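You operate a simulated robot arm through the tools that you are given. There is no shell and no other tool. Be economical: measure what you need, move in short steps, check, and stop when the job is done.

You are at the controls of a simulated two-armed robot. One attempt, no reset.

TASK
Put the blue pipe spool on the top of the blue table. Take the red plug from the top of the right tool cabinet and leave it on the top of the grey parts cart. Put one of the bearings from the top of the left tool cabinet on top of the blue end block. Take the DN 50 blank flange from the top tray of the red trolley and put it on top of the grey pipe spool on the top of the blue table. Open the caps cabinet door, put the red cap on the middle shelf of the tall cabinet away on the shelf of the caps cabinet, then shut the door. Take the gold threaded stud and put it on the yellow pad. Stack the DN 32 carton from the middle of the cabinet worktop on top of the 20 mm carton. Put the 15 reducer from the top of the steel table on the right end of the cabinet worktop and the 27 reducer on the drip tray. Take the yellow cap from the top of the grey stand and leave it on the middle shelf of the left rack. The order is free. Set down upright: blue pipe spool, reducer.

The check looks at the end state, three seconds after you hand in, the way a careful person would. Anything else that was tipped, shoved, dropped, spilled or broken makes it a failure. A push-on lid holds only when it is set on centred and level and pressed home; a screw cap is set on level and turned clockwise until tight.

THE ROBOT
Two 7-joint arms with fingered hands on one trunk, on a base that drives. Base frame: it is fixed to the floor where the robot stands at the start and does not move with it; the origin is under the middle of the robot, x ahead of it, y to its left, z up. Units: cm, degrees, N and s.
The left shoulder is at the start at [4, 14.7, 112.9], the right one opposite. With the tool pointing down near the work surface each hand reaches from about 24 to 70 cm from the robot's upright axis, wherever it stands, measured 20 degrees to its own side. Places, roughly: bearing [125, 25, 100]; blank flange [250, 25, 75]; blue end block (8x8x3 cm) [100, -230, 90]; blue pipe spool (9x9x11 cm) [50, 20, 90]; caps cabinet door [450, 370, 50]; carton [475, 375, 100]; drip tray (20x15x3 cm) [170, 470, 90]; gold threaded stud (2x2x6 cm) [490, 310, 90]; grey pipe spool (12x12x10 cm) [150, -240, 90]; middle shelf of the left rack [-460, -520, 110]; red cap (9x9x4 cm) [470, 90, 90]; red plug (4x4x4 cm) [80, 30, 90]; reducer [175, 525, 100]; right end of the cabinet worktop [480, 270, 90]; shelf of the caps cabinet [480, 370, 50]; top of the blue table [120, -230, 80]; top of the grey parts cart [-380, -160, 80]; yellow cap (9x9x4 cm) [-370, -270, 70]; yellow pad (9x6x2 cm) [490, 550, 90]. Payload 4 kg a hand.
Tool frame (each hand has its own): the origin (TCP) lies between the finger pads and is the grasp point; the fingertips stand 2.6 cm ahead of it; z points along the fingers, y is the line along which they close. The gripper opens to 14.8 cm. The gripper's body begins 7.3 cm behind the TCP. The gripper is a hand of 3 fingers: y runs from the thumb to the fingers, the wrist lies at [0, 0, -22.4] in the tool frame, and closing takes about 1.5 s.
Orientation is that of the tool frame in the base frame, as a unit quaternion [w, x, y, z]. With the fingers straight down and closing along the base's y, the tool's x points along the base's -x, its y along +y and its z along -z.

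THE INTERFACE
- The arms move only by the tool servo_tool. It takes "left_rows", "right_rows" or both (then of equal length, played together; a hand with none holds still); each is a list of rows, each a list of 7 numbers: the turn, a rotation vector about the tool's x, y, z in degrees, then the shift along the tool's x, y, z in m, then the gripper command, from -1 (shut) to 1 (fully open), values between in proportion. In form: [[rx, ry, rz, dx, dy, dz, claw], ...]. A call has 1 to 12 rows; each row is the pose to reach, as a shift and turn from the pose commanded when the call began, along the tool's axes at that moment. Each row takes 0.2 s and may step no farther than 5 cm and 8.6 degrees from the row before; otherwise, or with a gripper value out of range, the whole call is refused. A pose out of reach is approached as far as the arm can. The call stops where the force on the tool passes 40 N (or 10 N more than at its start, if that is more) or the arm is blocked; 0.2 s more then pass. Each finger travels about 10.8 cm/s and halts on what it meets, pressing with about 29 N; the grip force reading is that of the motor and also rises with nothing between the fingers. The clock runs only during rows and for 0.2 s after the last one: add rows that repeat a pose to give the fingers time. It gives the time, the measured TCP pose, the force on the tool (base axes), the opening and the grip force at its end, in the units of the frame above (readings bear some noise), with the torque about the TCP (base axes, N m) and any sound that the robot's microphone picked up.
- Cameras (640 x 400 px; columns grow to the right, rows downward): "scene" is now at [10.35, 3.73, 136.54]; the picture's right is [0.42, -0.91, 0.00], its down [-0.47, -0.22, -0.86] and it looks along [0.78, 0.36, -0.52] (base axes); focal length 278 px, centre (320, 200). "left" rides on the left gripper at [-6.8, -3.9, -9] in its tool frame; the picture's right is [0.50, -0.87, 0.00], its down [0.66, 0.38, -0.65] and it looks along [0.57, 0.33, 0.76] (tool axes); focal length 222 px, centre (320, 200). "right" rides on the right gripper at [6.8, -3.9, -9] in its tool frame; the picture's right is [0.50, 0.87, 0.00], its down [-0.66, 0.38, -0.65] and it looks along [-0.57, 0.33, 0.76] (tool axes); focal length 222 px, centre (320, 200). There is no depth. A picture from a camera that has moved, and an enlarged one, comes with that camera's place and axes in the base frame and with its lens.
- get_image(camera): a new picture of that camera. The clock stands still meanwhile.
- raise_lower(by): slides the trunk up (or, below 0, down) by that many cm; the arms and the scene camera ride with it, the base frame stays. It gives what a move gives, with no picture.
- roll_base(legs): drives the robot by 1 to 6 legs, each [ahead, left, turn to the left] in cm, cm and degrees, along the robot's own axes; the way and the turn of a leg run together, so that a leg with both is an arc; at most 150 cm and 180 degrees a leg. The arms and the cameras ride along, it lands a little off, and it stops where it bumps. It gives what a move gives.
- preshape(shape, hand): the hand has 3 fingers and takes this shape, open, in about a second: jaw (thumb against the fingers, like two jaws); tri (thumb and two fingers); tip (a fingertip pinch); poke (one finger out to press); point (the index stretched); flat (the hand flat); cup (the hand cupped); fist (a fist). The gripper value then closes the fingers along that shape, each until it touches; the sizes above hold for jaw. It gives what a move gives, with no picture.
- turn_head(pan, tilt): turns the head with the scene camera to pan (to the left, within 86 degrees either way) and tilt (down, from -29 to 69), counted from straight ahead of the robot. It gives what a move gives.
- zoom(camera, box): a new picture of the part [left, top, right, bottom] of that camera's present view, enlarged. The clock stands still meanwhile.
- finish_job(): hands the job in; it is judged then, once.

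Work in short steps. Places have to be worked out from the pictures, the camera data and where the tool is seen: move nearer, look again, correct. Check each grasp and each placing, and mend what went wrong. You have 546 turns and 334 pictures in all, those below and enlarged ones among them. Open the grippers and draw the arms clear of the work before you hand the job in, unless the task says otherwise.

The tools are called after "Request:" as a command line: name --argument value ..., lists and objects as JSON in quotes. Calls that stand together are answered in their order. servo_tool: Moves the arms, as the interface text tells. Its arguments: {"type":"object","properties":{"left_rows":{"type":"array","items":{"type":"array","items":{"type":"number"}}},"right_rows":{"type":"array","items":{"type":"array","items":{"type":"number"}}}},"required":[]} The other tools are called the same way: raise_lower (by) slides the trunk up or down; preshape (shape, hand) gives the hand a shape; roll_base (legs) drives the base; turn_head (pan, tilt) turns the head that bears the scene camera; get_image (camera) takes a picture; zoom (camera, box) takes an enlarged picture of a part of a camera's view; finish_job () hands the job in.

At the start:

```text
clock: 0.0
left_ee_pos: [37.06, 34.68, 113.56]
left_orientation: [0.0, 0.0, 1.0, 0.0]
left_ft_force: [0.1, 1.1, -0.1]
left_moment: [-0.01, 0.01, 0.02]
left_gripper_width: 14.8
left_gripper_force: 0.0
left_shape: jaw
right_ee_pos: [31.18, -0.37, 110.58]
right_orientation: [0.0, -0.001, 1.0, 0.0]
right_ft_force: [-0.4, 0.4, 0.3]
right_moment: [-0.01, 0.02, -0.01]
right_gripper_width: 14.78
right_gripper_force: 0.0
right_shape: jaw
trunk travel left (down, up): [-30.0, 20.6]
robot x, y, heading: [-0.04, -0.15, 0.0]
head pan, tilt: [25.0, 31.0]
```

scene: 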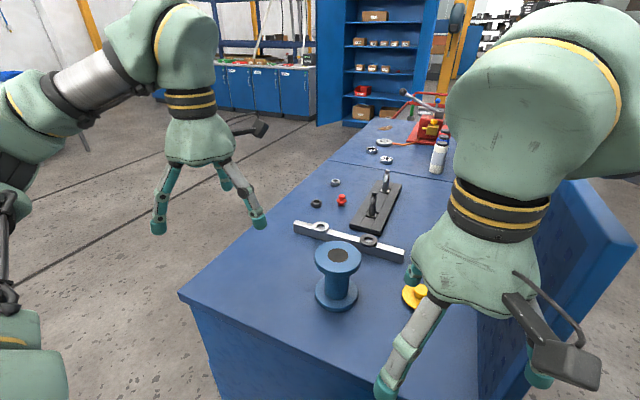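
right: 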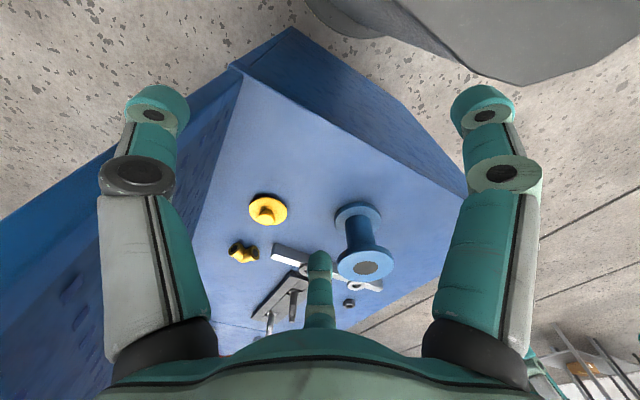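
left: 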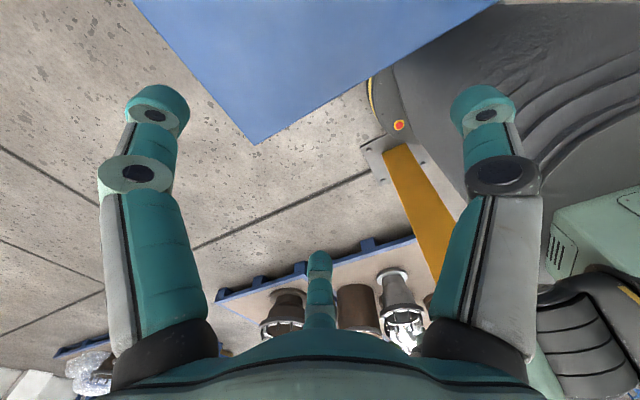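

The blue spool appears to stand at about (50.5, 18), with its top near z 97. I move the left hand over it and look.

Request:
servo_tool --left_rows '[[0, 0, 0, -0.027, -0.033, 0, 1], [0, 0, 0, -0.054, -0.066, 0, 1], [0, 0, 0, -0.081, -0.1, 0, 1], [0, 0, 0, -0.108, -0.133, 0, 1], [0, 0, 0, -0.134, -0.167, 0, 1], [0, 0, 0, -0.134, -0.167, 0, 1]]'

Request:
get_image --camera "left"

Request:
get_image --camera "scene"

```text
clock: 1.4
left_ee_pos: [50.41, 17.93, 113.42]
left_orientation: [0.0, 0.0, 1.0, -0.001]
left_ft_force: [-1.2, 0.4, 0.7]
left_moment: [0.01, -0.02, -0.02]
left_gripper_width: 14.79
left_gripper_force: 0.0
left_shape: jaw
right_ee_pos: [31.22, -0.25, 110.75]
right_orientation: [0.0, 0.0, 1.0, 0.0]
right_ft_force: [0.7, -0.3, 0.2]
right_moment: [-0.09, -0.02, -0.01]
right_gripper_width: 14.78
right_gripper_force: 0.0
right_shape: jaw
trunk travel left (down, up): [-30.0, 20.6]
robot x, y, heading: [0.11, -0.05, 0.3]
head pan, tilt: [25.0, 31.0]
```

```text
330 pictures are left
camera left: at [57.15, 14.1, 122.39], right [-0.5, -0.87, 0.0], down [-0.66, 0.38, 0.65], along [-0.57, 0.33, -0.76], focal length 222 px, centre (320, 200)
```

left: 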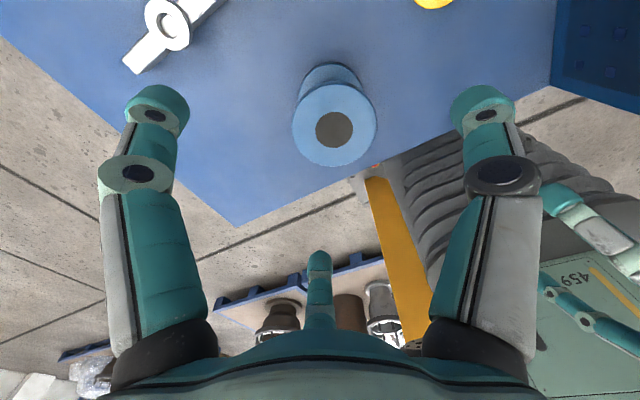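

```text
329 pictures are left
camera scene: at [10.3, 3.83, 136.54], right [0.42, -0.91, 0.0], down [-0.47, -0.22, -0.86], along [0.78, 0.36, -0.52], focal length 278 px, centre (320, 200)
```

scene: 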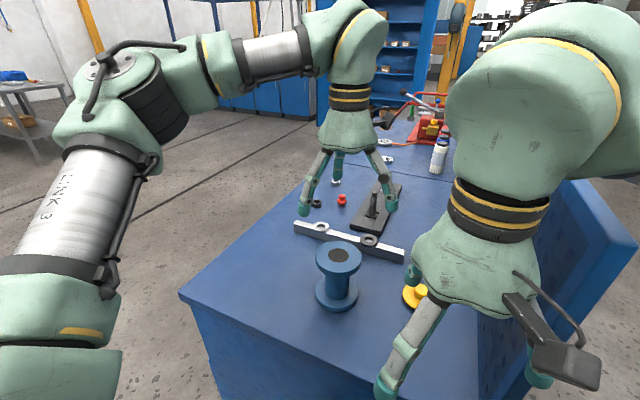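

Triangulating from the two views puts the spool at about (48.1, 17.5), with its top at z≈100 and the table top at ≈89. I lower the hand onto the upper flange, but only part of the way first.

Request:
servo_tool --left_rows '[[0, 0, 0, 0.023, -0.004, 0.0, 1], [0, 0, 0, 0.023, -0.004, 0.04, 1], [0, 0, 0, 0.023, -0.004, 0.09, 1], [0, 0, 0, 0.023, -0.004, 0.09, 1]]'

Request:
get_image --camera "left"

Request:
get_image --camera "scene"

```text
clock: 2.4
left_ee_pos: [48.07, 17.72, 104.42]
left_orientation: [0.001, 0.0, 1.0, 0.0]
left_ft_force: [-0.2, -0.6, -0.2]
left_moment: [0.01, -0.03, 0.0]
left_gripper_width: 14.77
left_gripper_force: 0.0
left_shape: jaw
right_ee_pos: [31.11, -0.51, 110.8]
right_orientation: [0.0, -0.001, 1.0, 0.001]
right_ft_force: [-0.4, -0.5, -0.1]
right_moment: [0.01, -0.01, -0.01]
right_gripper_width: 14.8
right_gripper_force: 0.1
right_shape: jaw
trunk travel left (down, up): [-30.0, 20.6]
robot x, y, heading: [-0.03, -0.04, 0.0]
head pan, tilt: [25.0, 31.0]
```

```text
328 pictures are left
camera left: at [54.79, 13.73, 113.56], right [-0.5, -0.87, 0.0], down [-0.66, 0.38, 0.65], along [-0.57, 0.33, -0.76], focal length 222 px, centre (320, 200)
```

left: 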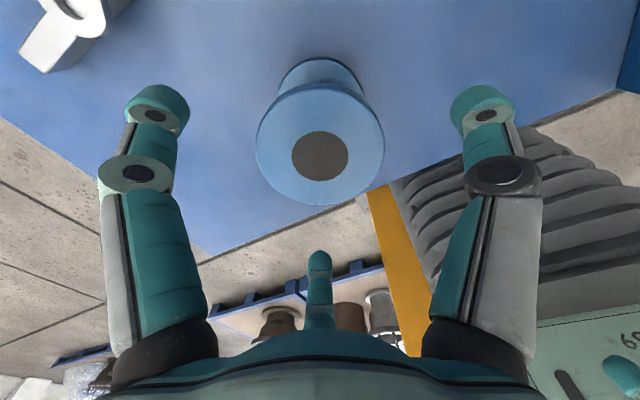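

```text
327 pictures are left
camera scene: at [10.26, 3.68, 136.55], right [0.42, -0.91, 0.0], down [-0.47, -0.22, -0.86], along [0.78, 0.36, -0.51], focal length 278 px, centre (320, 200)
```

scene: 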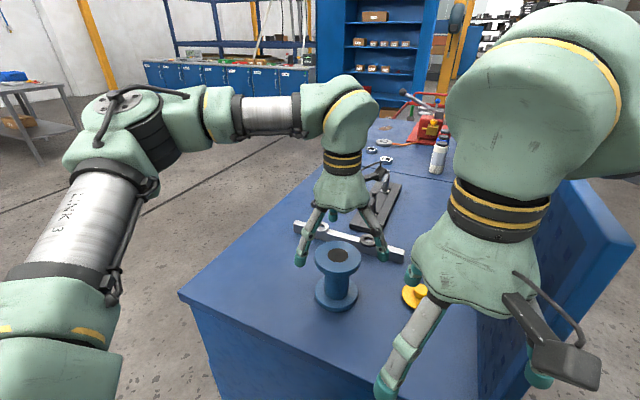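

The spool is centred under the hand. I lower it so the pads sit at the flange (TCP about z 99.3) and close.

Request:
servo_tool --left_rows '[[0, 0, 0, -0.002, 0, 0.03, 1], [0, 0, 0, -0.002, 0, 0.052, 1], [0, 0, 0, -0.002, 0, 0.052, 0], [0, 0, 0, -0.002, 0, 0.052, -0.5], [0, 0, 0, -0.002, 0, 0.052, -1], [0, 0, 0, -0.002, 0, 0.052, -1], [0, 0, 0, -0.002, 0, 0.052, -1], [0, 0, 0, -0.002, 0, 0.052, -1]]'

Request:
get_image --camera "left"

Request:
get_image --camera "scene"

```text
clock: 4.2
left_ee_pos: [48.3, 17.57, 99.27]
left_orientation: [-0.001, 0.0, 1.0, 0.0]
left_ft_force: [0.7, -0.1, -5.2]
left_moment: [-0.06, -0.05, 0.0]
left_gripper_width: 6.32
left_gripper_force: 29.0
left_shape: jaw
right_ee_pos: [31.34, -0.35, 110.56]
right_orientation: [-0.001, 0.0, 1.0, 0.0]
right_ft_force: [0.2, -0.2, -0.4]
right_moment: [0.02, 0.01, -0.03]
right_gripper_width: 14.79
right_gripper_force: 0.0
right_shape: jaw
trunk travel left (down, up): [-30.0, 20.6]
robot x, y, heading: [-0.03, -0.31, 0.0]
head pan, tilt: [25.0, 31.0]
```

```text
326 pictures are left
camera left: at [55.06, 13.74, 108.3], right [-0.5, -0.87, 0.0], down [-0.65, 0.38, 0.65], along [-0.57, 0.33, -0.76], focal length 222 px, centre (320, 200)
```

left: 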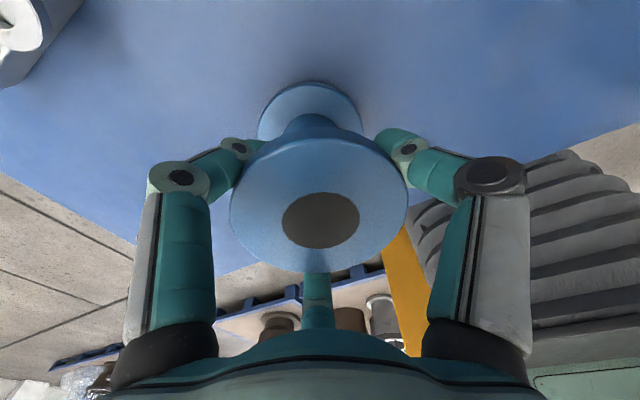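

```text
325 pictures are left
camera scene: at [10.42, 3.74, 136.53], right [0.42, -0.91, 0.0], down [-0.47, -0.22, -0.86], along [0.78, 0.36, -0.52], focal length 278 px, centre (320, 200)
```

scene: 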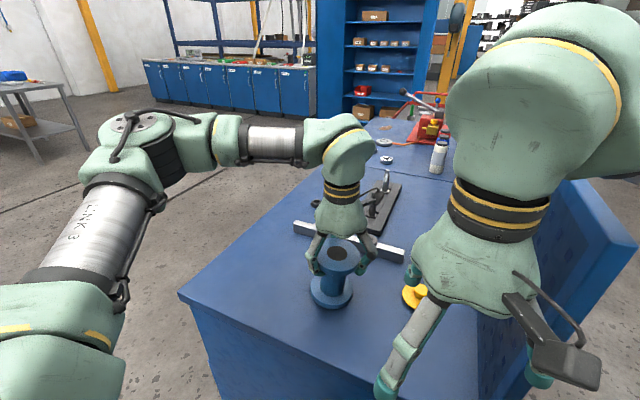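

The fingers are hooked under the flange. I lift.

Request:
servo_tool --left_rows '[[0, 0, 0, 0, 0, -0.02, -1], [0, 0, 0, 0, 0, -0.05, -1], [0, 0, 0, 0, 0, -0.09, -1], [0, 0, 0, 0, 0, -0.13, -1], [0, 0, 0, 0, 0, -0.13, -1]]'

Request:
get_image --camera "left"

Request:
get_image --camera "scene"

```text
clock: 5.4
left_ee_pos: [48.71, 17.55, 112.43]
left_orientation: [-0.001, 0.0, 1.0, 0.0]
left_ft_force: [-0.9, -0.6, -5.8]
left_moment: [-0.05, -0.01, 0.03]
left_gripper_width: 6.35
left_gripper_force: 28.8
left_shape: jaw
right_ee_pos: [31.38, -0.39, 110.62]
right_orientation: [0.0, 0.0, 1.0, -0.001]
right_ft_force: [0.2, 0.7, -0.6]
right_moment: [-0.05, -0.01, -0.03]
right_gripper_width: 14.78
right_gripper_force: 0.0
right_shape: jaw
trunk travel left (down, up): [-30.0, 20.6]
robot x, y, heading: [0.15, -0.01, -0.0]
head pan, tilt: [25.0, 31.0]
```

```text
324 pictures are left
camera left: at [55.41, 13.67, 121.37], right [-0.5, -0.87, 0.0], down [-0.65, 0.38, 0.65], along [-0.57, 0.33, -0.76], focal length 222 px, centre (320, 200)
```

left: 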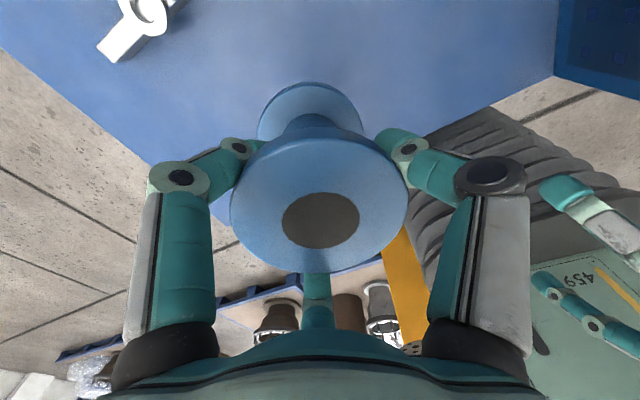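

```text
323 pictures are left
camera scene: at [10.47, 3.79, 136.52], right [0.42, -0.91, 0.0], down [-0.47, -0.22, -0.86], along [0.78, 0.36, -0.52], focal length 278 px, centre (320, 200)
```

scene: 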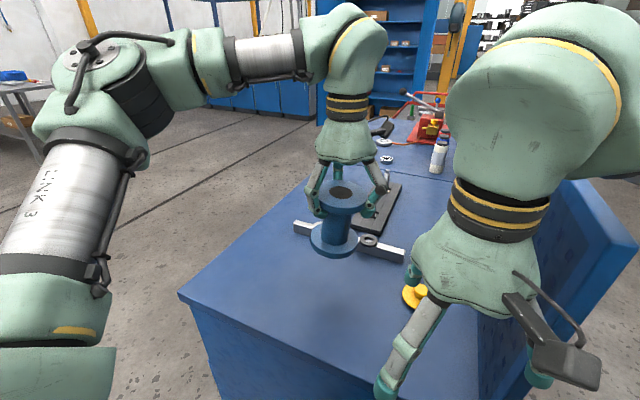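

The spool is held. Before driving I survey the room with the head.

Request:
turn_head --pan 0 --tilt 20

Request:
get_image --camera "scene"

Request:
turn_head --pan -80 --tilt 20

Request:
get_image --camera "scene"

Request:
turn_head --pan 70 --tilt 15

Request:
get_image --camera "scene"

```text
clock: 6.3
left_ee_pos: [48.6, 17.56, 112.29]
left_orientation: [0.0, -0.001, 1.0, 0.0]
left_ft_force: [0.0, 0.5, -6.1]
left_moment: [-0.03, -0.03, 0.01]
left_gripper_width: 6.33
left_gripper_force: 29.2
left_shape: jaw
right_ee_pos: [31.34, -0.41, 110.52]
right_orientation: [0.0, 0.0, 1.0, 0.0]
right_ft_force: [0.3, 0.6, 0.0]
right_moment: [0.01, 0.0, -0.01]
right_gripper_width: 14.78
right_gripper_force: 0.0
right_shape: jaw
trunk travel left (down, up): [-30.0, 20.6]
robot x, y, heading: [0.01, -0.11, -0.1]
head pan, tilt: [0.0, 20.0]
```

```text
322 pictures are left
camera scene: at [11.55, -0.06, 138.29], right [0.0, -1.0, 0.0], down [-0.34, 0.0, -0.94], along [0.94, 0.0, -0.34], focal length 278 px, centre (320, 200)
```

scene: 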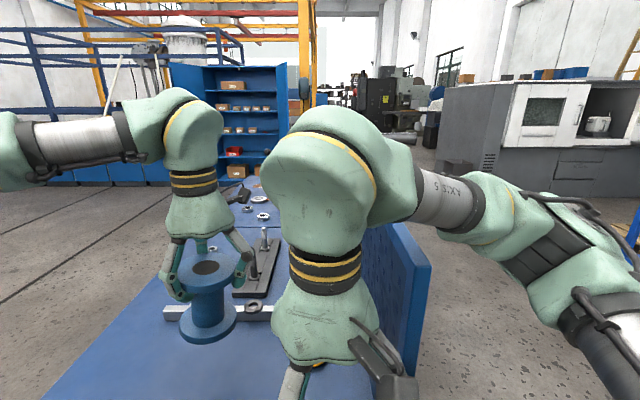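

```text
clock: 7.8
left_ee_pos: [48.55, 17.56, 112.34]
left_orientation: [0.0, -0.001, 1.0, -0.001]
left_ft_force: [0.1, 0.3, -6.2]
left_moment: [-0.02, 0.0, 0.04]
left_gripper_width: 6.32
left_gripper_force: 29.4
left_shape: jaw
right_ee_pos: [31.17, -0.36, 110.62]
right_orientation: [0.0, -0.001, 1.0, 0.0]
right_ft_force: [0.2, 0.3, -0.1]
right_moment: [-0.01, -0.01, -0.01]
right_gripper_width: 14.78
right_gripper_force: 0.1
right_shape: jaw
trunk travel left (down, up): [-30.0, 20.6]
robot x, y, heading: [-0.03, 0.32, 0.0]
head pan, tilt: [-80.0, 20.0]
```

```text
321 pictures are left
camera scene: at [3.88, -9.23, 138.3], right [-0.98, -0.17, 0.0], down [-0.06, 0.34, -0.94], along [0.16, -0.93, -0.34], focal length 278 px, centre (320, 200)
```

scene: 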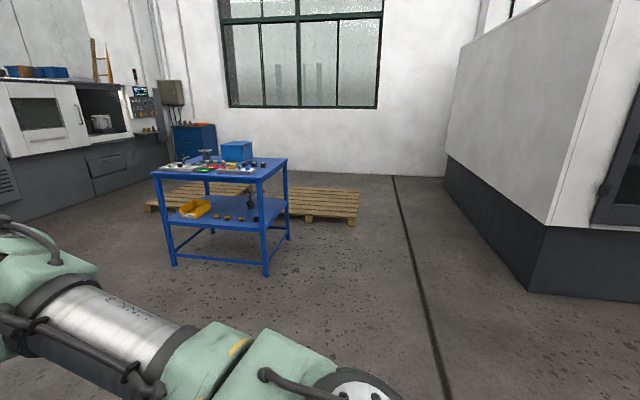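

```text
clock: 10.2
left_ee_pos: [48.69, 17.54, 112.29]
left_orientation: [0.0, 0.0, 1.0, 0.0]
left_ft_force: [-0.6, 0.1, -5.2]
left_moment: [-0.01, -0.03, -0.02]
left_gripper_width: 6.33
left_gripper_force: 29.0
left_shape: jaw
right_ee_pos: [31.31, -0.46, 110.61]
right_orientation: [0.0, 0.0, 1.0, 0.0]
right_ft_force: [-1.0, 0.0, 0.1]
right_moment: [-0.02, 0.0, 0.01]
right_gripper_width: 14.78
right_gripper_force: 0.1
right_shape: jaw
trunk travel left (down, up): [-30.0, 20.6]
robot x, y, heading: [0.24, 0.32, -0.2]
head pan, tilt: [70.0, 15.0]
```

```text
320 pictures are left
camera scene: at [5.46, 8.71, 139.11], right [0.94, -0.34, 0.0], down [-0.09, -0.24, -0.97], along [0.33, 0.91, -0.26], focal length 278 px, centre (320, 200)
```

scene: 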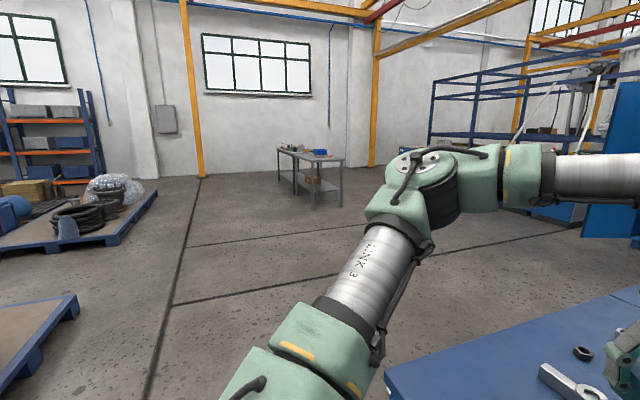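

The cabinets span about x 35–189, y −30…47. I raise the trunk a little, back off, strafe left, go forward, and stop beside the left cabinet before turning.

Request:
raise_lower --by 8

Request:
roll_base --legs '[[-25, 0, 0], [0, 88, 0], [150, 0, 0], [20, 0, 0]]'

Request:
turn_head --pan -20 --tilt 30

Request:
get_image --camera "scene"

```text
clock: 11.3
left_ee_pos: [48.65, 17.58, 120.28]
left_orientation: [-0.001, 0.0, 1.0, 0.0]
left_ft_force: [0.2, 0.2, -5.3]
left_moment: [-0.05, 0.0, 0.03]
left_gripper_width: 6.34
left_gripper_force: 28.5
left_shape: jaw
right_ee_pos: [31.34, -0.39, 118.65]
right_orientation: [-0.001, -0.001, 1.0, 0.0]
right_ft_force: [-0.5, -0.6, 0.0]
right_moment: [0.0, -0.01, 0.04]
right_gripper_width: 14.8
right_gripper_force: 0.1
right_shape: jaw
trunk travel left (down, up): [-38.0, 12.6]
robot x, y, heading: [0.12, -0.28, 0.1]
head pan, tilt: [70.0, 15.0]
```

```text
clock: 12.8
left_ee_pos: [43.83, 6.47, 120.12]
left_orientation: [-0.004, 0.1, 0.995, 0.005]
left_ft_force: [0.6, -1.0, -6.2]
left_moment: [0.01, 0.01, -0.01]
left_gripper_width: 6.31
left_gripper_force: 29.3
left_shape: jaw
right_ee_pos: [23.46, -7.61, 118.44]
right_orientation: [-0.003, 0.101, 0.995, 0.002]
right_ft_force: [1.2, 0.2, -0.1]
right_moment: [0.07, 0.03, -0.01]
right_gripper_width: 14.78
right_gripper_force: 0.1
right_shape: jaw
trunk travel left (down, up): [-38.0, 12.6]
robot x, y, heading: [-7.43, -0.42, -11.6]
head pan, tilt: [70.0, 15.0]
stopped in leg 1: the robot was blocked; the commanded pose is now the measured one
```

```text
clock: 14.4
left_ee_pos: [43.59, 7.23, 120.27]
left_orientation: [-0.002, 0.101, 0.995, 0.001]
left_ft_force: [0.7, 0.1, -5.6]
left_moment: [-0.04, -0.01, -0.01]
left_gripper_width: 6.32
left_gripper_force: 29.0
left_shape: jaw
right_ee_pos: [23.2, -6.83, 118.66]
right_orientation: [-0.001, 0.101, 0.995, 0.0]
right_ft_force: [-0.5, 0.2, 0.4]
right_moment: [-0.04, 0.02, 0.0]
right_gripper_width: 14.79
right_gripper_force: 0.1
right_shape: jaw
trunk travel left (down, up): [-38.0, 12.6]
robot x, y, heading: [-7.99, -0.08, -11.5]
head pan, tilt: [-20.0, 30.0]
```

```text
319 pictures are left
camera scene: at [2.52, -5.47, 144.66], right [-0.52, -0.85, 0.0], down [-0.43, 0.26, -0.87], along [0.74, -0.45, -0.5], focal length 278 px, centre (320, 200)
```

scene: 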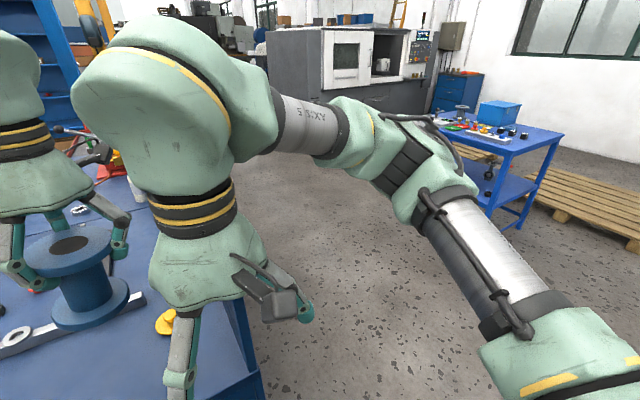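

Backing up hit something on the rear left, probably the yellow post near (−33, 29). I go forward again and straighten, without reversing.

Request:
roll_base --legs '[[10, 2, 11.5]]'

Request:
turn_head --pan 86 --tilt 50

Request:
get_image --camera "scene"

Request:
get_image --camera "left"

```text
clock: 15.6
left_ee_pos: [50.61, 18.16, 120.46]
left_orientation: [0.0, -0.001, 1.0, 0.001]
left_ft_force: [0.0, -0.3, -5.5]
left_moment: [-0.02, -0.02, -0.01]
left_gripper_width: 6.33
left_gripper_force: 29.5
left_shape: jaw
right_ee_pos: [33.4, 0.38, 118.7]
right_orientation: [0.001, -0.001, 1.0, 0.001]
right_ft_force: [0.3, -1.0, -0.6]
right_moment: [0.02, -0.03, 0.0]
right_gripper_width: 14.79
right_gripper_force: 0.0
right_shape: jaw
trunk travel left (down, up): [-38.0, 12.6]
robot x, y, heading: [2.4, 0.43, 0.3]
head pan, tilt: [-20.0, 30.0]
```

```text
clock: 17.4
left_ee_pos: [50.92, 18.47, 120.21]
left_orientation: [-0.001, -0.001, 1.0, 0.001]
left_ft_force: [-1.0, 0.0, -4.4]
left_moment: [-0.05, -0.01, -0.02]
left_gripper_width: 6.31
left_gripper_force: 29.3
left_shape: jaw
right_ee_pos: [33.52, 0.46, 118.67]
right_orientation: [0.0, -0.001, 1.0, 0.0]
right_ft_force: [-0.3, 0.1, 0.0]
right_moment: [-0.02, 0.02, -0.02]
right_gripper_width: 14.78
right_gripper_force: 0.0
right_shape: jaw
trunk travel left (down, up): [-38.0, 12.6]
robot x, y, heading: [2.2, 0.87, 0.2]
head pan, tilt: [85.9, 50.0]
```

```text
318 pictures are left
camera scene: at [5.28, 8.4, 141.72], right [1.0, -0.07, 0.0], down [-0.05, -0.76, -0.64], along [0.04, 0.64, -0.77], focal length 278 px, centre (320, 200)
```

scene: 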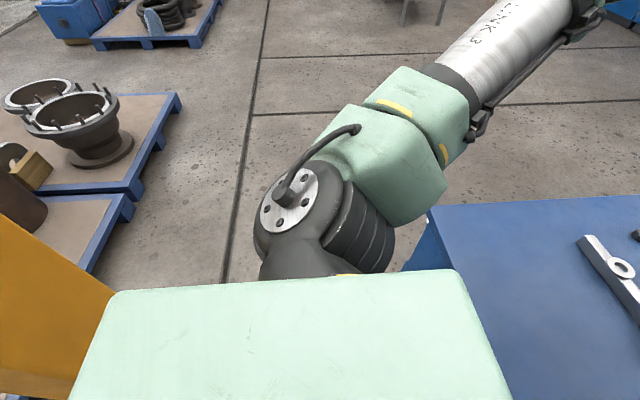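

```text
317 pictures are left
camera left: at [57.63, 14.51, 129.3], right [-0.5, -0.87, 0.0], down [-0.66, 0.38, 0.66], along [-0.57, 0.33, -0.76], focal length 222 px, centre (320, 200)
```

left: 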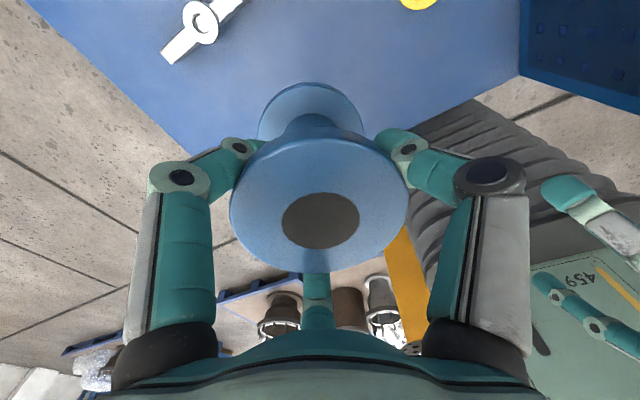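

The left side is free. I strafe left, then go forward along the cabinets.

Request:
roll_base --legs '[[0, 86, 0], [143, 0, 0]]'

Request:
turn_head --pan -50 --tilt 35

Request:
get_image --camera "scene"

```text
clock: 28.7
left_ee_pos: [193.93, 105.94, 120.31]
left_orientation: [0.0, -0.003, 1.0, 0.0]
left_ft_force: [-0.7, 0.1, -5.7]
left_moment: [-0.06, 0.01, 0.02]
left_gripper_width: 6.29
left_gripper_force: 29.4
left_shape: jaw
right_ee_pos: [176.69, 87.86, 118.64]
right_orientation: [-0.001, -0.003, 1.0, 0.0]
right_ft_force: [0.2, 0.5, -0.6]
right_moment: [-0.02, -0.01, -0.01]
right_gripper_width: 14.78
right_gripper_force: 0.1
right_shape: jaw
trunk travel left (down, up): [-38.0, 12.6]
robot x, y, heading: [145.18, 88.31, 0.1]
head pan, tilt: [85.9, 50.0]
```

```text
clock: 30.9
left_ee_pos: [193.92, 105.81, 120.34]
left_orientation: [-0.001, -0.003, 1.0, 0.001]
left_ft_force: [-0.7, 0.6, -5.9]
left_moment: [-0.04, -0.04, 0.06]
left_gripper_width: 6.27
left_gripper_force: 28.8
left_shape: jaw
right_ee_pos: [176.63, 87.85, 118.56]
right_orientation: [0.0, -0.003, 1.0, 0.0]
right_ft_force: [-0.8, -0.1, 0.1]
right_moment: [0.02, 0.01, 0.02]
right_gripper_width: 14.79
right_gripper_force: 0.1
right_shape: jaw
trunk travel left (down, up): [-38.0, 12.6]
robot x, y, heading: [145.32, 88.04, 0.7]
head pan, tilt: [-50.0, 35.0]
```

```text
316 pictures are left
camera scene: at [153.56, 81.24, 143.89], right [-0.76, -0.65, 0.0], down [-0.37, 0.44, -0.82], along [0.53, -0.62, -0.57], focal length 278 px, centre (320, 200)
```

scene: 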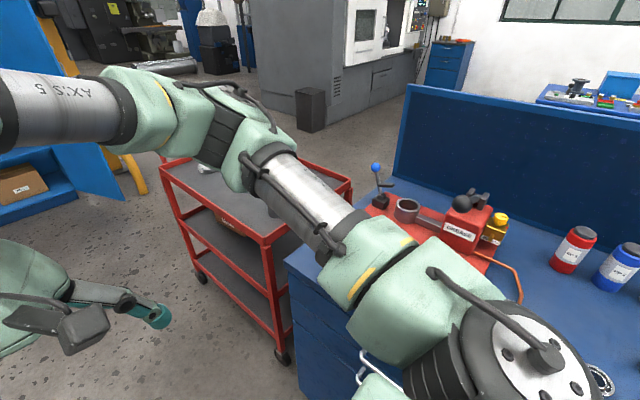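

The left arm stays clear of the trolley and the lever, so I turn right 90°.

Request:
roll_base --legs '[[0, 0, -90.7]]'

Request:
turn_head --pan -15 --tilt 45

Request:
get_image --camera "scene"

Request:
get_image --camera "right"

```text
clock: 35.1
left_ee_pos: [164.06, 39.95, 120.28]
left_orientation: [-0.001, 0.7, 0.714, 0.001]
left_ft_force: [0.8, -0.4, -6.1]
left_moment: [0.0, 0.04, -0.01]
left_gripper_width: 6.3
left_gripper_force: 29.0
left_shape: jaw
right_ee_pos: [145.84, 56.87, 118.65]
right_orientation: [0.0, 0.701, 0.713, 0.0]
right_ft_force: [-0.1, 0.6, -0.1]
right_moment: [0.0, 0.02, -0.06]
right_gripper_width: 14.8
right_gripper_force: 0.0
right_shape: jaw
trunk travel left (down, up): [-38.0, 12.6]
robot x, y, heading: [145.56, 88.32, -89.1]
head pan, tilt: [-50.0, 35.0]
```

```text
clock: 36.1
left_ee_pos: [164.07, 39.91, 120.31]
left_orientation: [0.0, 0.7, 0.714, 0.001]
left_ft_force: [0.0, -0.1, -5.4]
left_moment: [-0.02, 0.05, 0.03]
left_gripper_width: 6.29
left_gripper_force: 28.9
left_shape: jaw
right_ee_pos: [145.76, 56.79, 118.75]
right_orientation: [0.0, 0.701, 0.713, 0.0]
right_ft_force: [0.2, 0.0, -0.7]
right_moment: [0.0, 0.0, 0.0]
right_gripper_width: 14.77
right_gripper_force: 0.0
right_shape: jaw
trunk travel left (down, up): [-38.0, 12.6]
robot x, y, heading: [145.6, 88.0, -88.8]
head pan, tilt: [-15.0, 45.0]
```

```text
315 pictures are left
camera scene: at [143.86, 77.91, 142.41], right [-0.97, 0.24, 0.0], down [0.17, 0.69, -0.71], along [-0.17, -0.69, -0.71], focal length 278 px, centre (320, 200)
```

scene: 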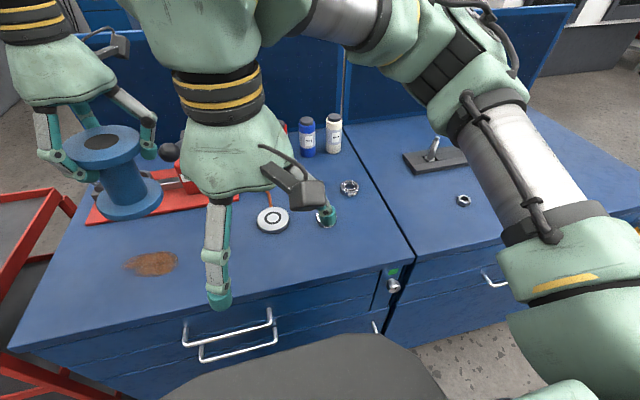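

```text
314 pictures are left
camera right: at [141.76, 63.53, 127.71], right [0.86, 0.52, 0.0], down [0.39, -0.65, 0.65], along [0.34, -0.56, -0.76], focal length 222 px, centre (320, 200)
```

right: 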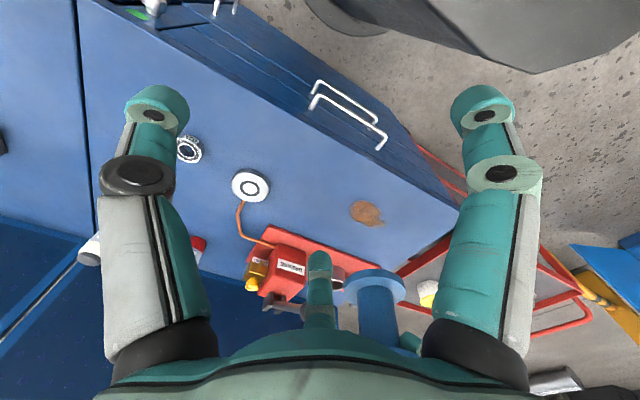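

I zoom on the bearings to tell them apart and measure them.

Request:
zoom --camera "scene" --box '[240, 100, 400, 260]'

Request:
zoom --camera "right" --box '[150, 110, 310, 210]'

```text
2.50 times, centred on (320, 180) of scene
camera zoom: at [143.86, 77.91, 142.41], right [-0.97, 0.24, 0.0], down [0.17, 0.69, -0.71], along [-0.17, -0.69, -0.71], focal length 695 px, centre (320, 250)
```

zoom: 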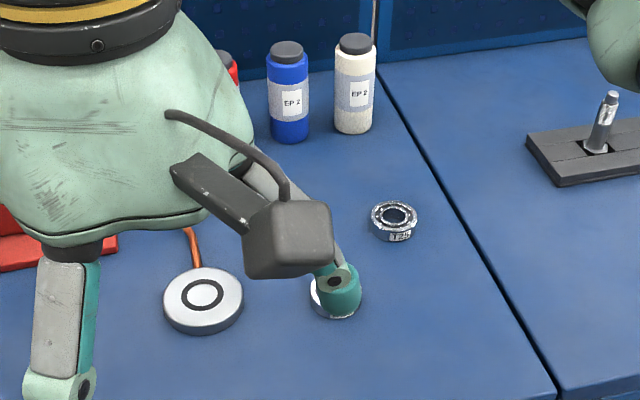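

```text
4.00 times, centred on (230, 160) of right
camera zoom: at [141.76, 63.53, 127.71], right [0.86, 0.52, 0.0], down [0.39, -0.65, 0.65], along [0.34, -0.56, -0.76], focal length 888 px, centre (680, 360)
```

zoom: 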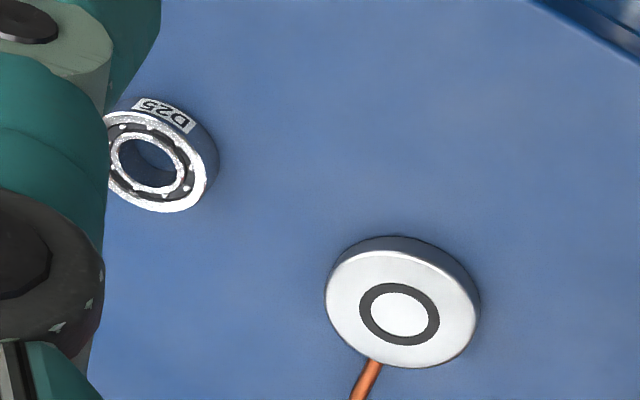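

Bearing B lies at about (132, 33.5). I bring the right hand above it.

Request:
servo_tool --right_rows '[[0, 0, 0, -0.039, -0.023, 0.01, 1], [0, 0, 0, -0.078, -0.046, 0.03, 1], [0, 0, 0, -0.117, -0.069, 0.05, 1], [0, 0, 0, -0.155, -0.092, 0.07, 1], [0, 0, 0, -0.194, -0.115, 0.09, 1], [0, 0, 0, -0.233, -0.138, 0.11, 1], [0, 0, 0, -0.233, -0.138, 0.13, 1], [0, 0, 0, -0.233, -0.138, 0.13, 1]]'

Request:
get_image --camera "right"

Request:
get_image --camera "scene"

```text
clock: 37.9
left_ee_pos: [164.07, 40.03, 120.3]
left_orientation: [0.001, 0.7, 0.714, 0.002]
left_ft_force: [0.0, 0.7, -4.7]
left_moment: [0.0, 0.04, 0.0]
left_gripper_width: 6.3
left_gripper_force: 28.8
left_shape: jaw
right_ee_pos: [132.54, 33.07, 105.47]
right_orientation: [0.0, 0.701, 0.713, 0.0]
right_ft_force: [0.1, -0.5, 0.0]
right_moment: [0.02, -0.02, -0.01]
right_gripper_width: 14.78
right_gripper_force: 0.2
right_shape: jaw
trunk travel left (down, up): [-38.0, 12.6]
robot x, y, heading: [145.77, 88.05, -88.9]
head pan, tilt: [-15.0, 45.0]
```

```text
311 pictures are left
camera right: at [128.32, 39.88, 114.53], right [0.86, 0.52, 0.0], down [0.39, -0.65, 0.65], along [0.34, -0.56, -0.76], focal length 222 px, centre (320, 200)
```

right: 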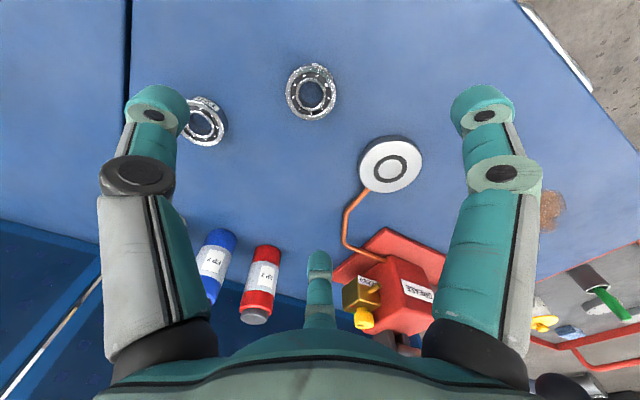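

```text
310 pictures are left
camera scene: at [143.87, 77.94, 142.41], right [-0.97, 0.24, 0.0], down [0.17, 0.69, -0.71], along [-0.17, -0.69, -0.71], focal length 278 px, centre (320, 200)
```

scene: 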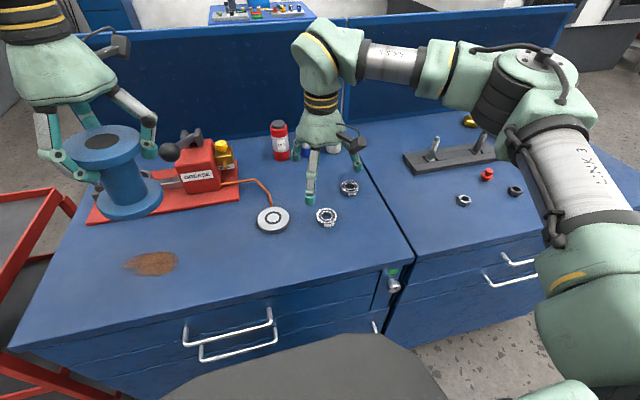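

Both views agree: the bearing is at about (131, 34), z≈90. I correct the hand position and lower to z 96.

Request:
servo_tool --right_rows '[[0, 0, 0, 0.009, -0.015, 0.0, 1], [0, 0, 0, 0.009, -0.015, 0.045, 1], [0, 0, 0, 0.009, -0.015, 0.09, 1], [0, 0, 0, 0.009, -0.015, 0.09, 1]]'

Request:
get_image --camera "right"

Request:
zoom --camera "scene" --box '[240, 130, 400, 230]'

```text
clock: 38.9
left_ee_pos: [163.92, 40.12, 120.32]
left_orientation: [-0.001, 0.7, 0.714, 0.001]
left_ft_force: [0.6, 0.3, -5.5]
left_moment: [-0.05, 0.01, 0.0]
left_gripper_width: 6.29
left_gripper_force: 28.5
left_shape: jaw
right_ee_pos: [130.96, 34.09, 96.75]
right_orientation: [0.0, 0.7, 0.714, -0.001]
right_ft_force: [-0.3, 0.2, -0.1]
right_moment: [0.0, 0.02, -0.04]
right_gripper_width: 14.79
right_gripper_force: 0.2
right_shape: jaw
trunk travel left (down, up): [-38.0, 12.6]
robot x, y, heading: [145.57, 87.71, -88.7]
head pan, tilt: [-15.0, 45.0]
```

```text
309 pictures are left
camera right: at [126.84, 40.72, 105.73], right [0.86, 0.51, 0.0], down [0.39, -0.65, 0.65], along [0.34, -0.56, -0.76], focal length 222 px, centre (320, 200)
```

right: 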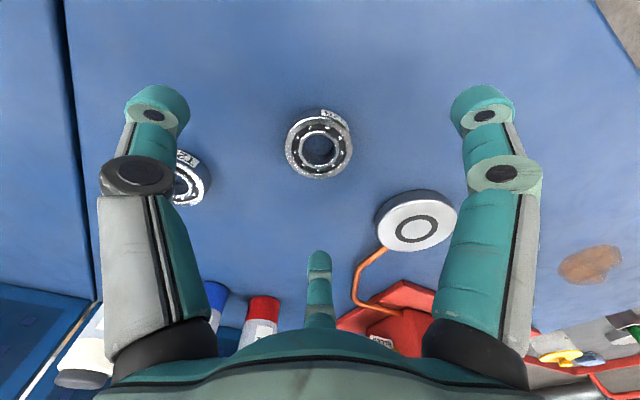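

```text
4.00 times, centred on (320, 180) of scene
camera zoom: at [143.84, 77.99, 142.41], right [-0.97, 0.24, 0.0], down [0.17, 0.69, -0.71], along [-0.17, -0.69, -0.71], focal length 1112 px, centre (320, 280)
```

zoom: 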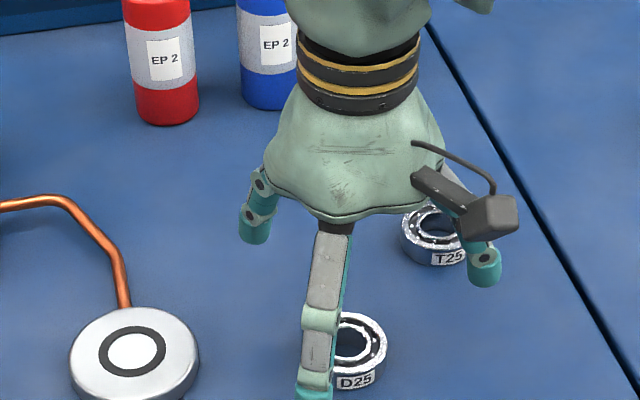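

The bearing is centred. I lower until the tips are just above the table, then close.

Request:
servo_tool --right_rows '[[0, 0, 0, 0, 0, 0.025, 1], [0, 0, 0, 0, 0, 0.043, 1], [0, 0, 0, 0, 0, 0.043, 0.3], [0, 0, 0, 0, 0, 0.043, -0.3], [0, 0, 0, 0, 0, 0.043, -1], [0, 0, 0, 0, 0, 0.043, -1], [0, 0, 0, 0, 0, 0.043, -1], [0, 0, 0, 0, 0, 0.043, -1], [0, 0, 0, 0, 0, 0.043, -1]]'

Request:
get_image --camera "right"

```text
clock: 40.9
left_ee_pos: [163.95, 39.81, 120.26]
left_orientation: [-0.001, 0.7, 0.714, 0.001]
left_ft_force: [0.6, 0.1, -5.9]
left_moment: [-0.04, 0.06, 0.01]
left_gripper_width: 6.33
left_gripper_force: 29.1
left_shape: jaw
right_ee_pos: [130.81, 34.18, 92.25]
right_orientation: [0.0, 0.701, 0.714, -0.001]
right_ft_force: [0.2, -0.4, -0.8]
right_moment: [0.05, 0.01, 0.02]
right_gripper_width: 4.43
right_gripper_force: 29.1
right_shape: jaw
trunk travel left (down, up): [-38.0, 12.6]
robot x, y, heading: [145.78, 88.02, -89.0]
head pan, tilt: [-15.0, 45.0]
```

```text
307 pictures are left
camera right: at [126.86, 40.88, 101.36], right [0.86, 0.52, 0.0], down [0.39, -0.65, 0.65], along [0.34, -0.56, -0.76], focal length 222 px, centre (320, 200)
```

right: 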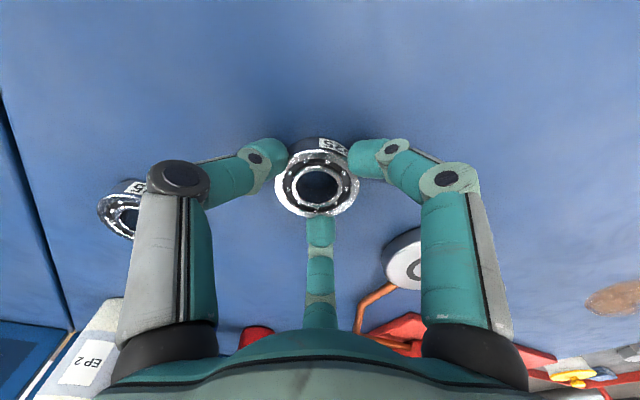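

The bearing is gripped. I lift it and retract the right hand.

Request:
servo_tool --right_rows '[[0, 0, 0, 0, 0, -0.03, -1], [0, 0, 0, 0, 0, -0.08, -1], [0, 0, 0, 0, 0, -0.13, -1], [0, 0, 0, 0.02, 0.0, -0.17, -1], [0, 0, 0, 0.06, 0.01, -0.2, -1], [0, 0, 0, 0.1, 0.03, -0.22, -1], [0, 0, 0, 0.14, 0.05, -0.24, -1], [0, 0, 0, 0.18, 0.07, -0.26, -1], [0, 0, 0, 0.22, 0.09, -0.26, -1]]'

Request:
get_image --camera "right"

Request:
get_image --camera "scene"

```text
refused: row 5 steps farther than a row can; nothing moved
```

```text
306 pictures are left
camera right: at [126.86, 40.88, 101.36], right [0.86, 0.52, 0.0], down [0.39, -0.65, 0.65], along [0.34, -0.56, -0.76], focal length 222 px, centre (320, 200)
```

right: 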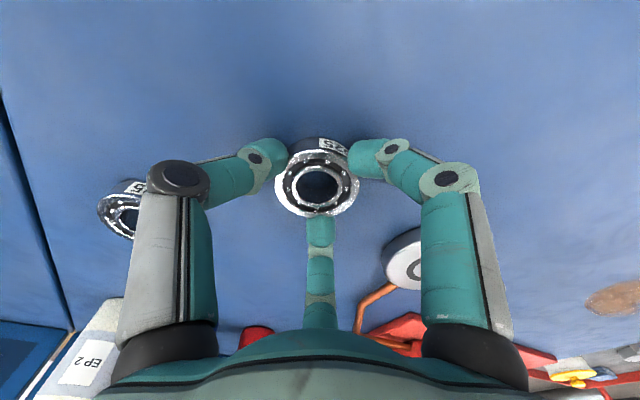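

```text
305 pictures are left
camera scene: at [143.85, 77.88, 142.4], right [-0.97, 0.24, 0.0], down [0.17, 0.69, -0.71], along [-0.17, -0.69, -0.71], focal length 278 px, centre (320, 200)
```

scene: 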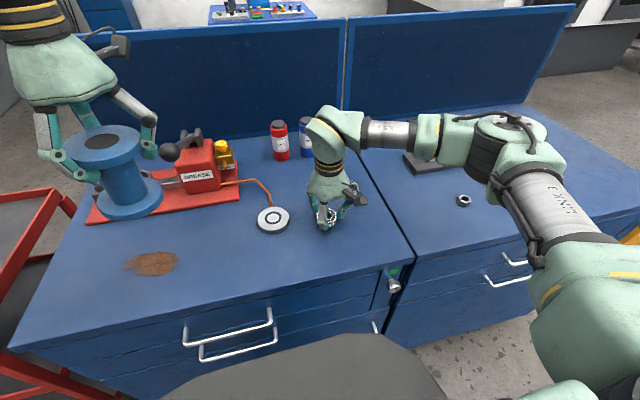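

One row stepped too far, so I repeat the lift with smaller steps.

Request:
servo_tool --right_rows '[[0, 0, 0, 0, 0, -0.03, -1], [0, 0, 0, 0, 0, -0.07, -1], [0, 0, 0, 0, 0, -0.11, -1], [0, 0, 0, 0.02, 0.0, -0.15, -1], [0, 0, 0, 0.05, 0.01, -0.18, -1], [0, 0, 0, 0.08, 0.02, -0.2, -1], [0, 0, 0, 0.11, 0.04, -0.22, -1], [0, 0, 0, 0.14, 0.06, -0.24, -1], [0, 0, 0, 0.17, 0.08, -0.26, -1], [0, 0, 0, 0.21, 0.09, -0.26, -1]]'

Request:
get_image --camera "right"

```text
clock: 43.1
left_ee_pos: [163.97, 40.03, 120.28]
left_orientation: [-0.001, 0.7, 0.714, 0.001]
left_ft_force: [0.9, 0.1, -5.8]
left_moment: [-0.06, 0.03, 0.02]
left_gripper_width: 6.27
left_gripper_force: 29.2
left_shape: jaw
right_ee_pos: [139.66, 55.56, 118.68]
right_orientation: [0.0, 0.701, 0.713, 0.0]
right_ft_force: [-0.6, 1.3, -1.7]
right_moment: [0.01, -0.01, -0.03]
right_gripper_width: 4.4
right_gripper_force: 29.4
right_shape: jaw
trunk travel left (down, up): [-38.0, 12.6]
robot x, y, heading: [145.55, 88.29, -88.9]
head pan, tilt: [-15.0, 45.0]
```

```text
304 pictures are left
camera right: at [135.6, 62.16, 127.68], right [0.86, 0.51, 0.0], down [0.39, -0.65, 0.65], along [0.34, -0.56, -0.76], focal length 222 px, centre (320, 200)
```

right: 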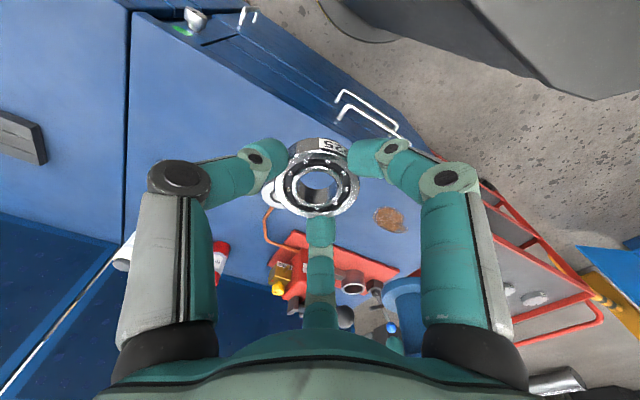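

Bearing secure. I drive back around the way I came, then on towards the blue table.

Request:
roll_base --legs '[[0, 0, 89], [-143, 0, 0], [0, -88, 0]]'

Request:
turn_head --pan -70 --tilt 30

Request:
get_image --camera "scene"

```text
clock: 57.9
left_ee_pos: [50.34, 20.88, 120.06]
left_orientation: [-0.002, 0.007, 1.0, 0.001]
left_ft_force: [-0.4, 0.1, -5.7]
left_moment: [-0.07, 0.0, 0.02]
left_gripper_width: 6.26
left_gripper_force: 28.8
left_shape: jaw
right_ee_pos: [34.21, -2.73, 118.78]
right_orientation: [0.002, 0.002, 1.0, 0.004]
right_ft_force: [0.4, 7.1, -2.0]
right_moment: [-0.11, 0.01, 0.08]
right_gripper_width: 4.17
right_gripper_force: 29.0
right_shape: jaw
trunk travel left (down, up): [-38.0, 12.6]
robot x, y, heading: [1.66, 3.58, -0.3]
head pan, tilt: [-15.0, 45.0]
stopped in leg 3: the force on the tool passed its limit at 45 N (the readings are from after the stop); the commanded pose is now the measured one
```

```text
clock: 59.2
left_ee_pos: [50.31, 20.76, 120.21]
left_orientation: [-0.002, 0.006, 1.0, 0.0]
left_ft_force: [0.6, -0.4, -5.3]
left_moment: [-0.05, 0.01, 0.02]
left_gripper_width: 6.28
left_gripper_force: 28.2
left_shape: jaw
right_ee_pos: [34.11, -2.71, 118.76]
right_orientation: [0.003, 0.003, 1.0, 0.005]
right_ft_force: [-1.1, 8.5, -1.3]
right_moment: [-0.23, 0.03, -0.02]
right_gripper_width: 4.13
right_gripper_force: 29.2
right_shape: jaw
trunk travel left (down, up): [-38.0, 12.6]
robot x, y, heading: [1.69, 3.98, -0.7]
head pan, tilt: [-70.0, 30.0]
```

```text
303 pictures are left
camera scene: at [6.97, -4.63, 144.68], right [-0.94, -0.33, 0.0], down [-0.17, 0.47, -0.87], along [0.29, -0.82, -0.5], focal length 278 px, centre (320, 200)
```

scene: 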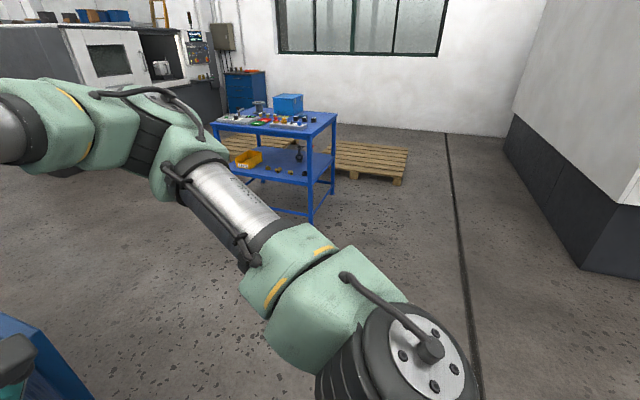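

The right hand touched the cabinet's back panel. I back off to the left and check the bearing.

Request:
roll_base --legs '[[0, 8, 0]]'

Request:
get_image --camera "right"

Request:
turn_head --pan -15 --tilt 40

Request:
get_image --camera "scene"

```text
clock: 60.2
left_ee_pos: [50.44, 27.99, 120.36]
left_orientation: [-0.002, 0.007, 1.0, 0.004]
left_ft_force: [-0.3, -0.5, -6.5]
left_moment: [-0.04, -0.03, -0.01]
left_gripper_width: 6.3
left_gripper_force: 28.8
left_shape: jaw
right_ee_pos: [34.23, 4.51, 118.74]
right_orientation: [0.003, 0.004, 1.0, 0.007]
right_ft_force: [-0.1, -0.4, -1.8]
right_moment: [0.01, 0.05, 0.0]
right_gripper_width: 4.18
right_gripper_force: 28.8
right_shape: jaw
trunk travel left (down, up): [-38.0, 12.6]
robot x, y, heading: [1.69, 11.56, -0.8]
head pan, tilt: [-70.0, 30.0]
```

```text
302 pictures are left
camera right: at [27.39, 0.54, 127.68], right [-0.49, 0.87, 0.01], down [0.66, 0.36, 0.66], along [0.57, 0.33, -0.75], focal length 222 px, centre (320, 200)
```

right: 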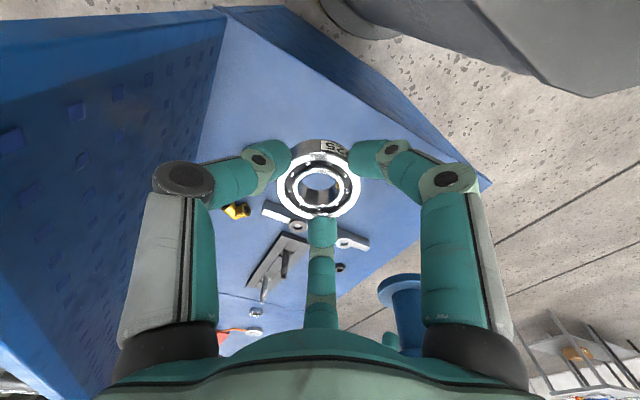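

```text
clock: 61.5
left_ee_pos: [50.47, 28.38, 120.28]
left_orientation: [-0.003, 0.006, 1.0, 0.002]
left_ft_force: [0.0, 0.0, -5.0]
left_moment: [-0.04, 0.0, 0.01]
left_gripper_width: 6.27
left_gripper_force: 28.7
left_shape: jaw
right_ee_pos: [34.2, 4.96, 118.65]
right_orientation: [0.002, 0.004, 1.0, 0.004]
right_ft_force: [-0.7, 0.6, -0.6]
right_moment: [-0.03, 0.03, 0.01]
right_gripper_width: 4.17
right_gripper_force: 28.9
right_shape: jaw
trunk travel left (down, up): [-38.0, 12.6]
robot x, y, heading: [1.74, 11.52, -0.5]
head pan, tilt: [-15.0, 40.0]
```

```text
301 pictures are left
camera scene: at [12.25, 9.22, 143.13], right [-0.27, -0.96, 0.0], down [-0.62, 0.17, -0.77], along [0.74, -0.21, -0.64], focal length 278 px, centre (320, 200)
```

scene: 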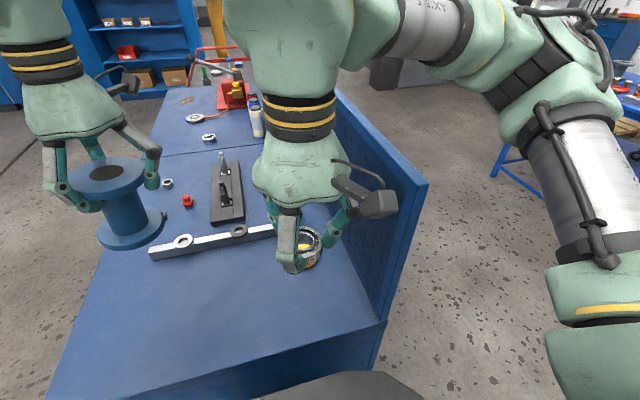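

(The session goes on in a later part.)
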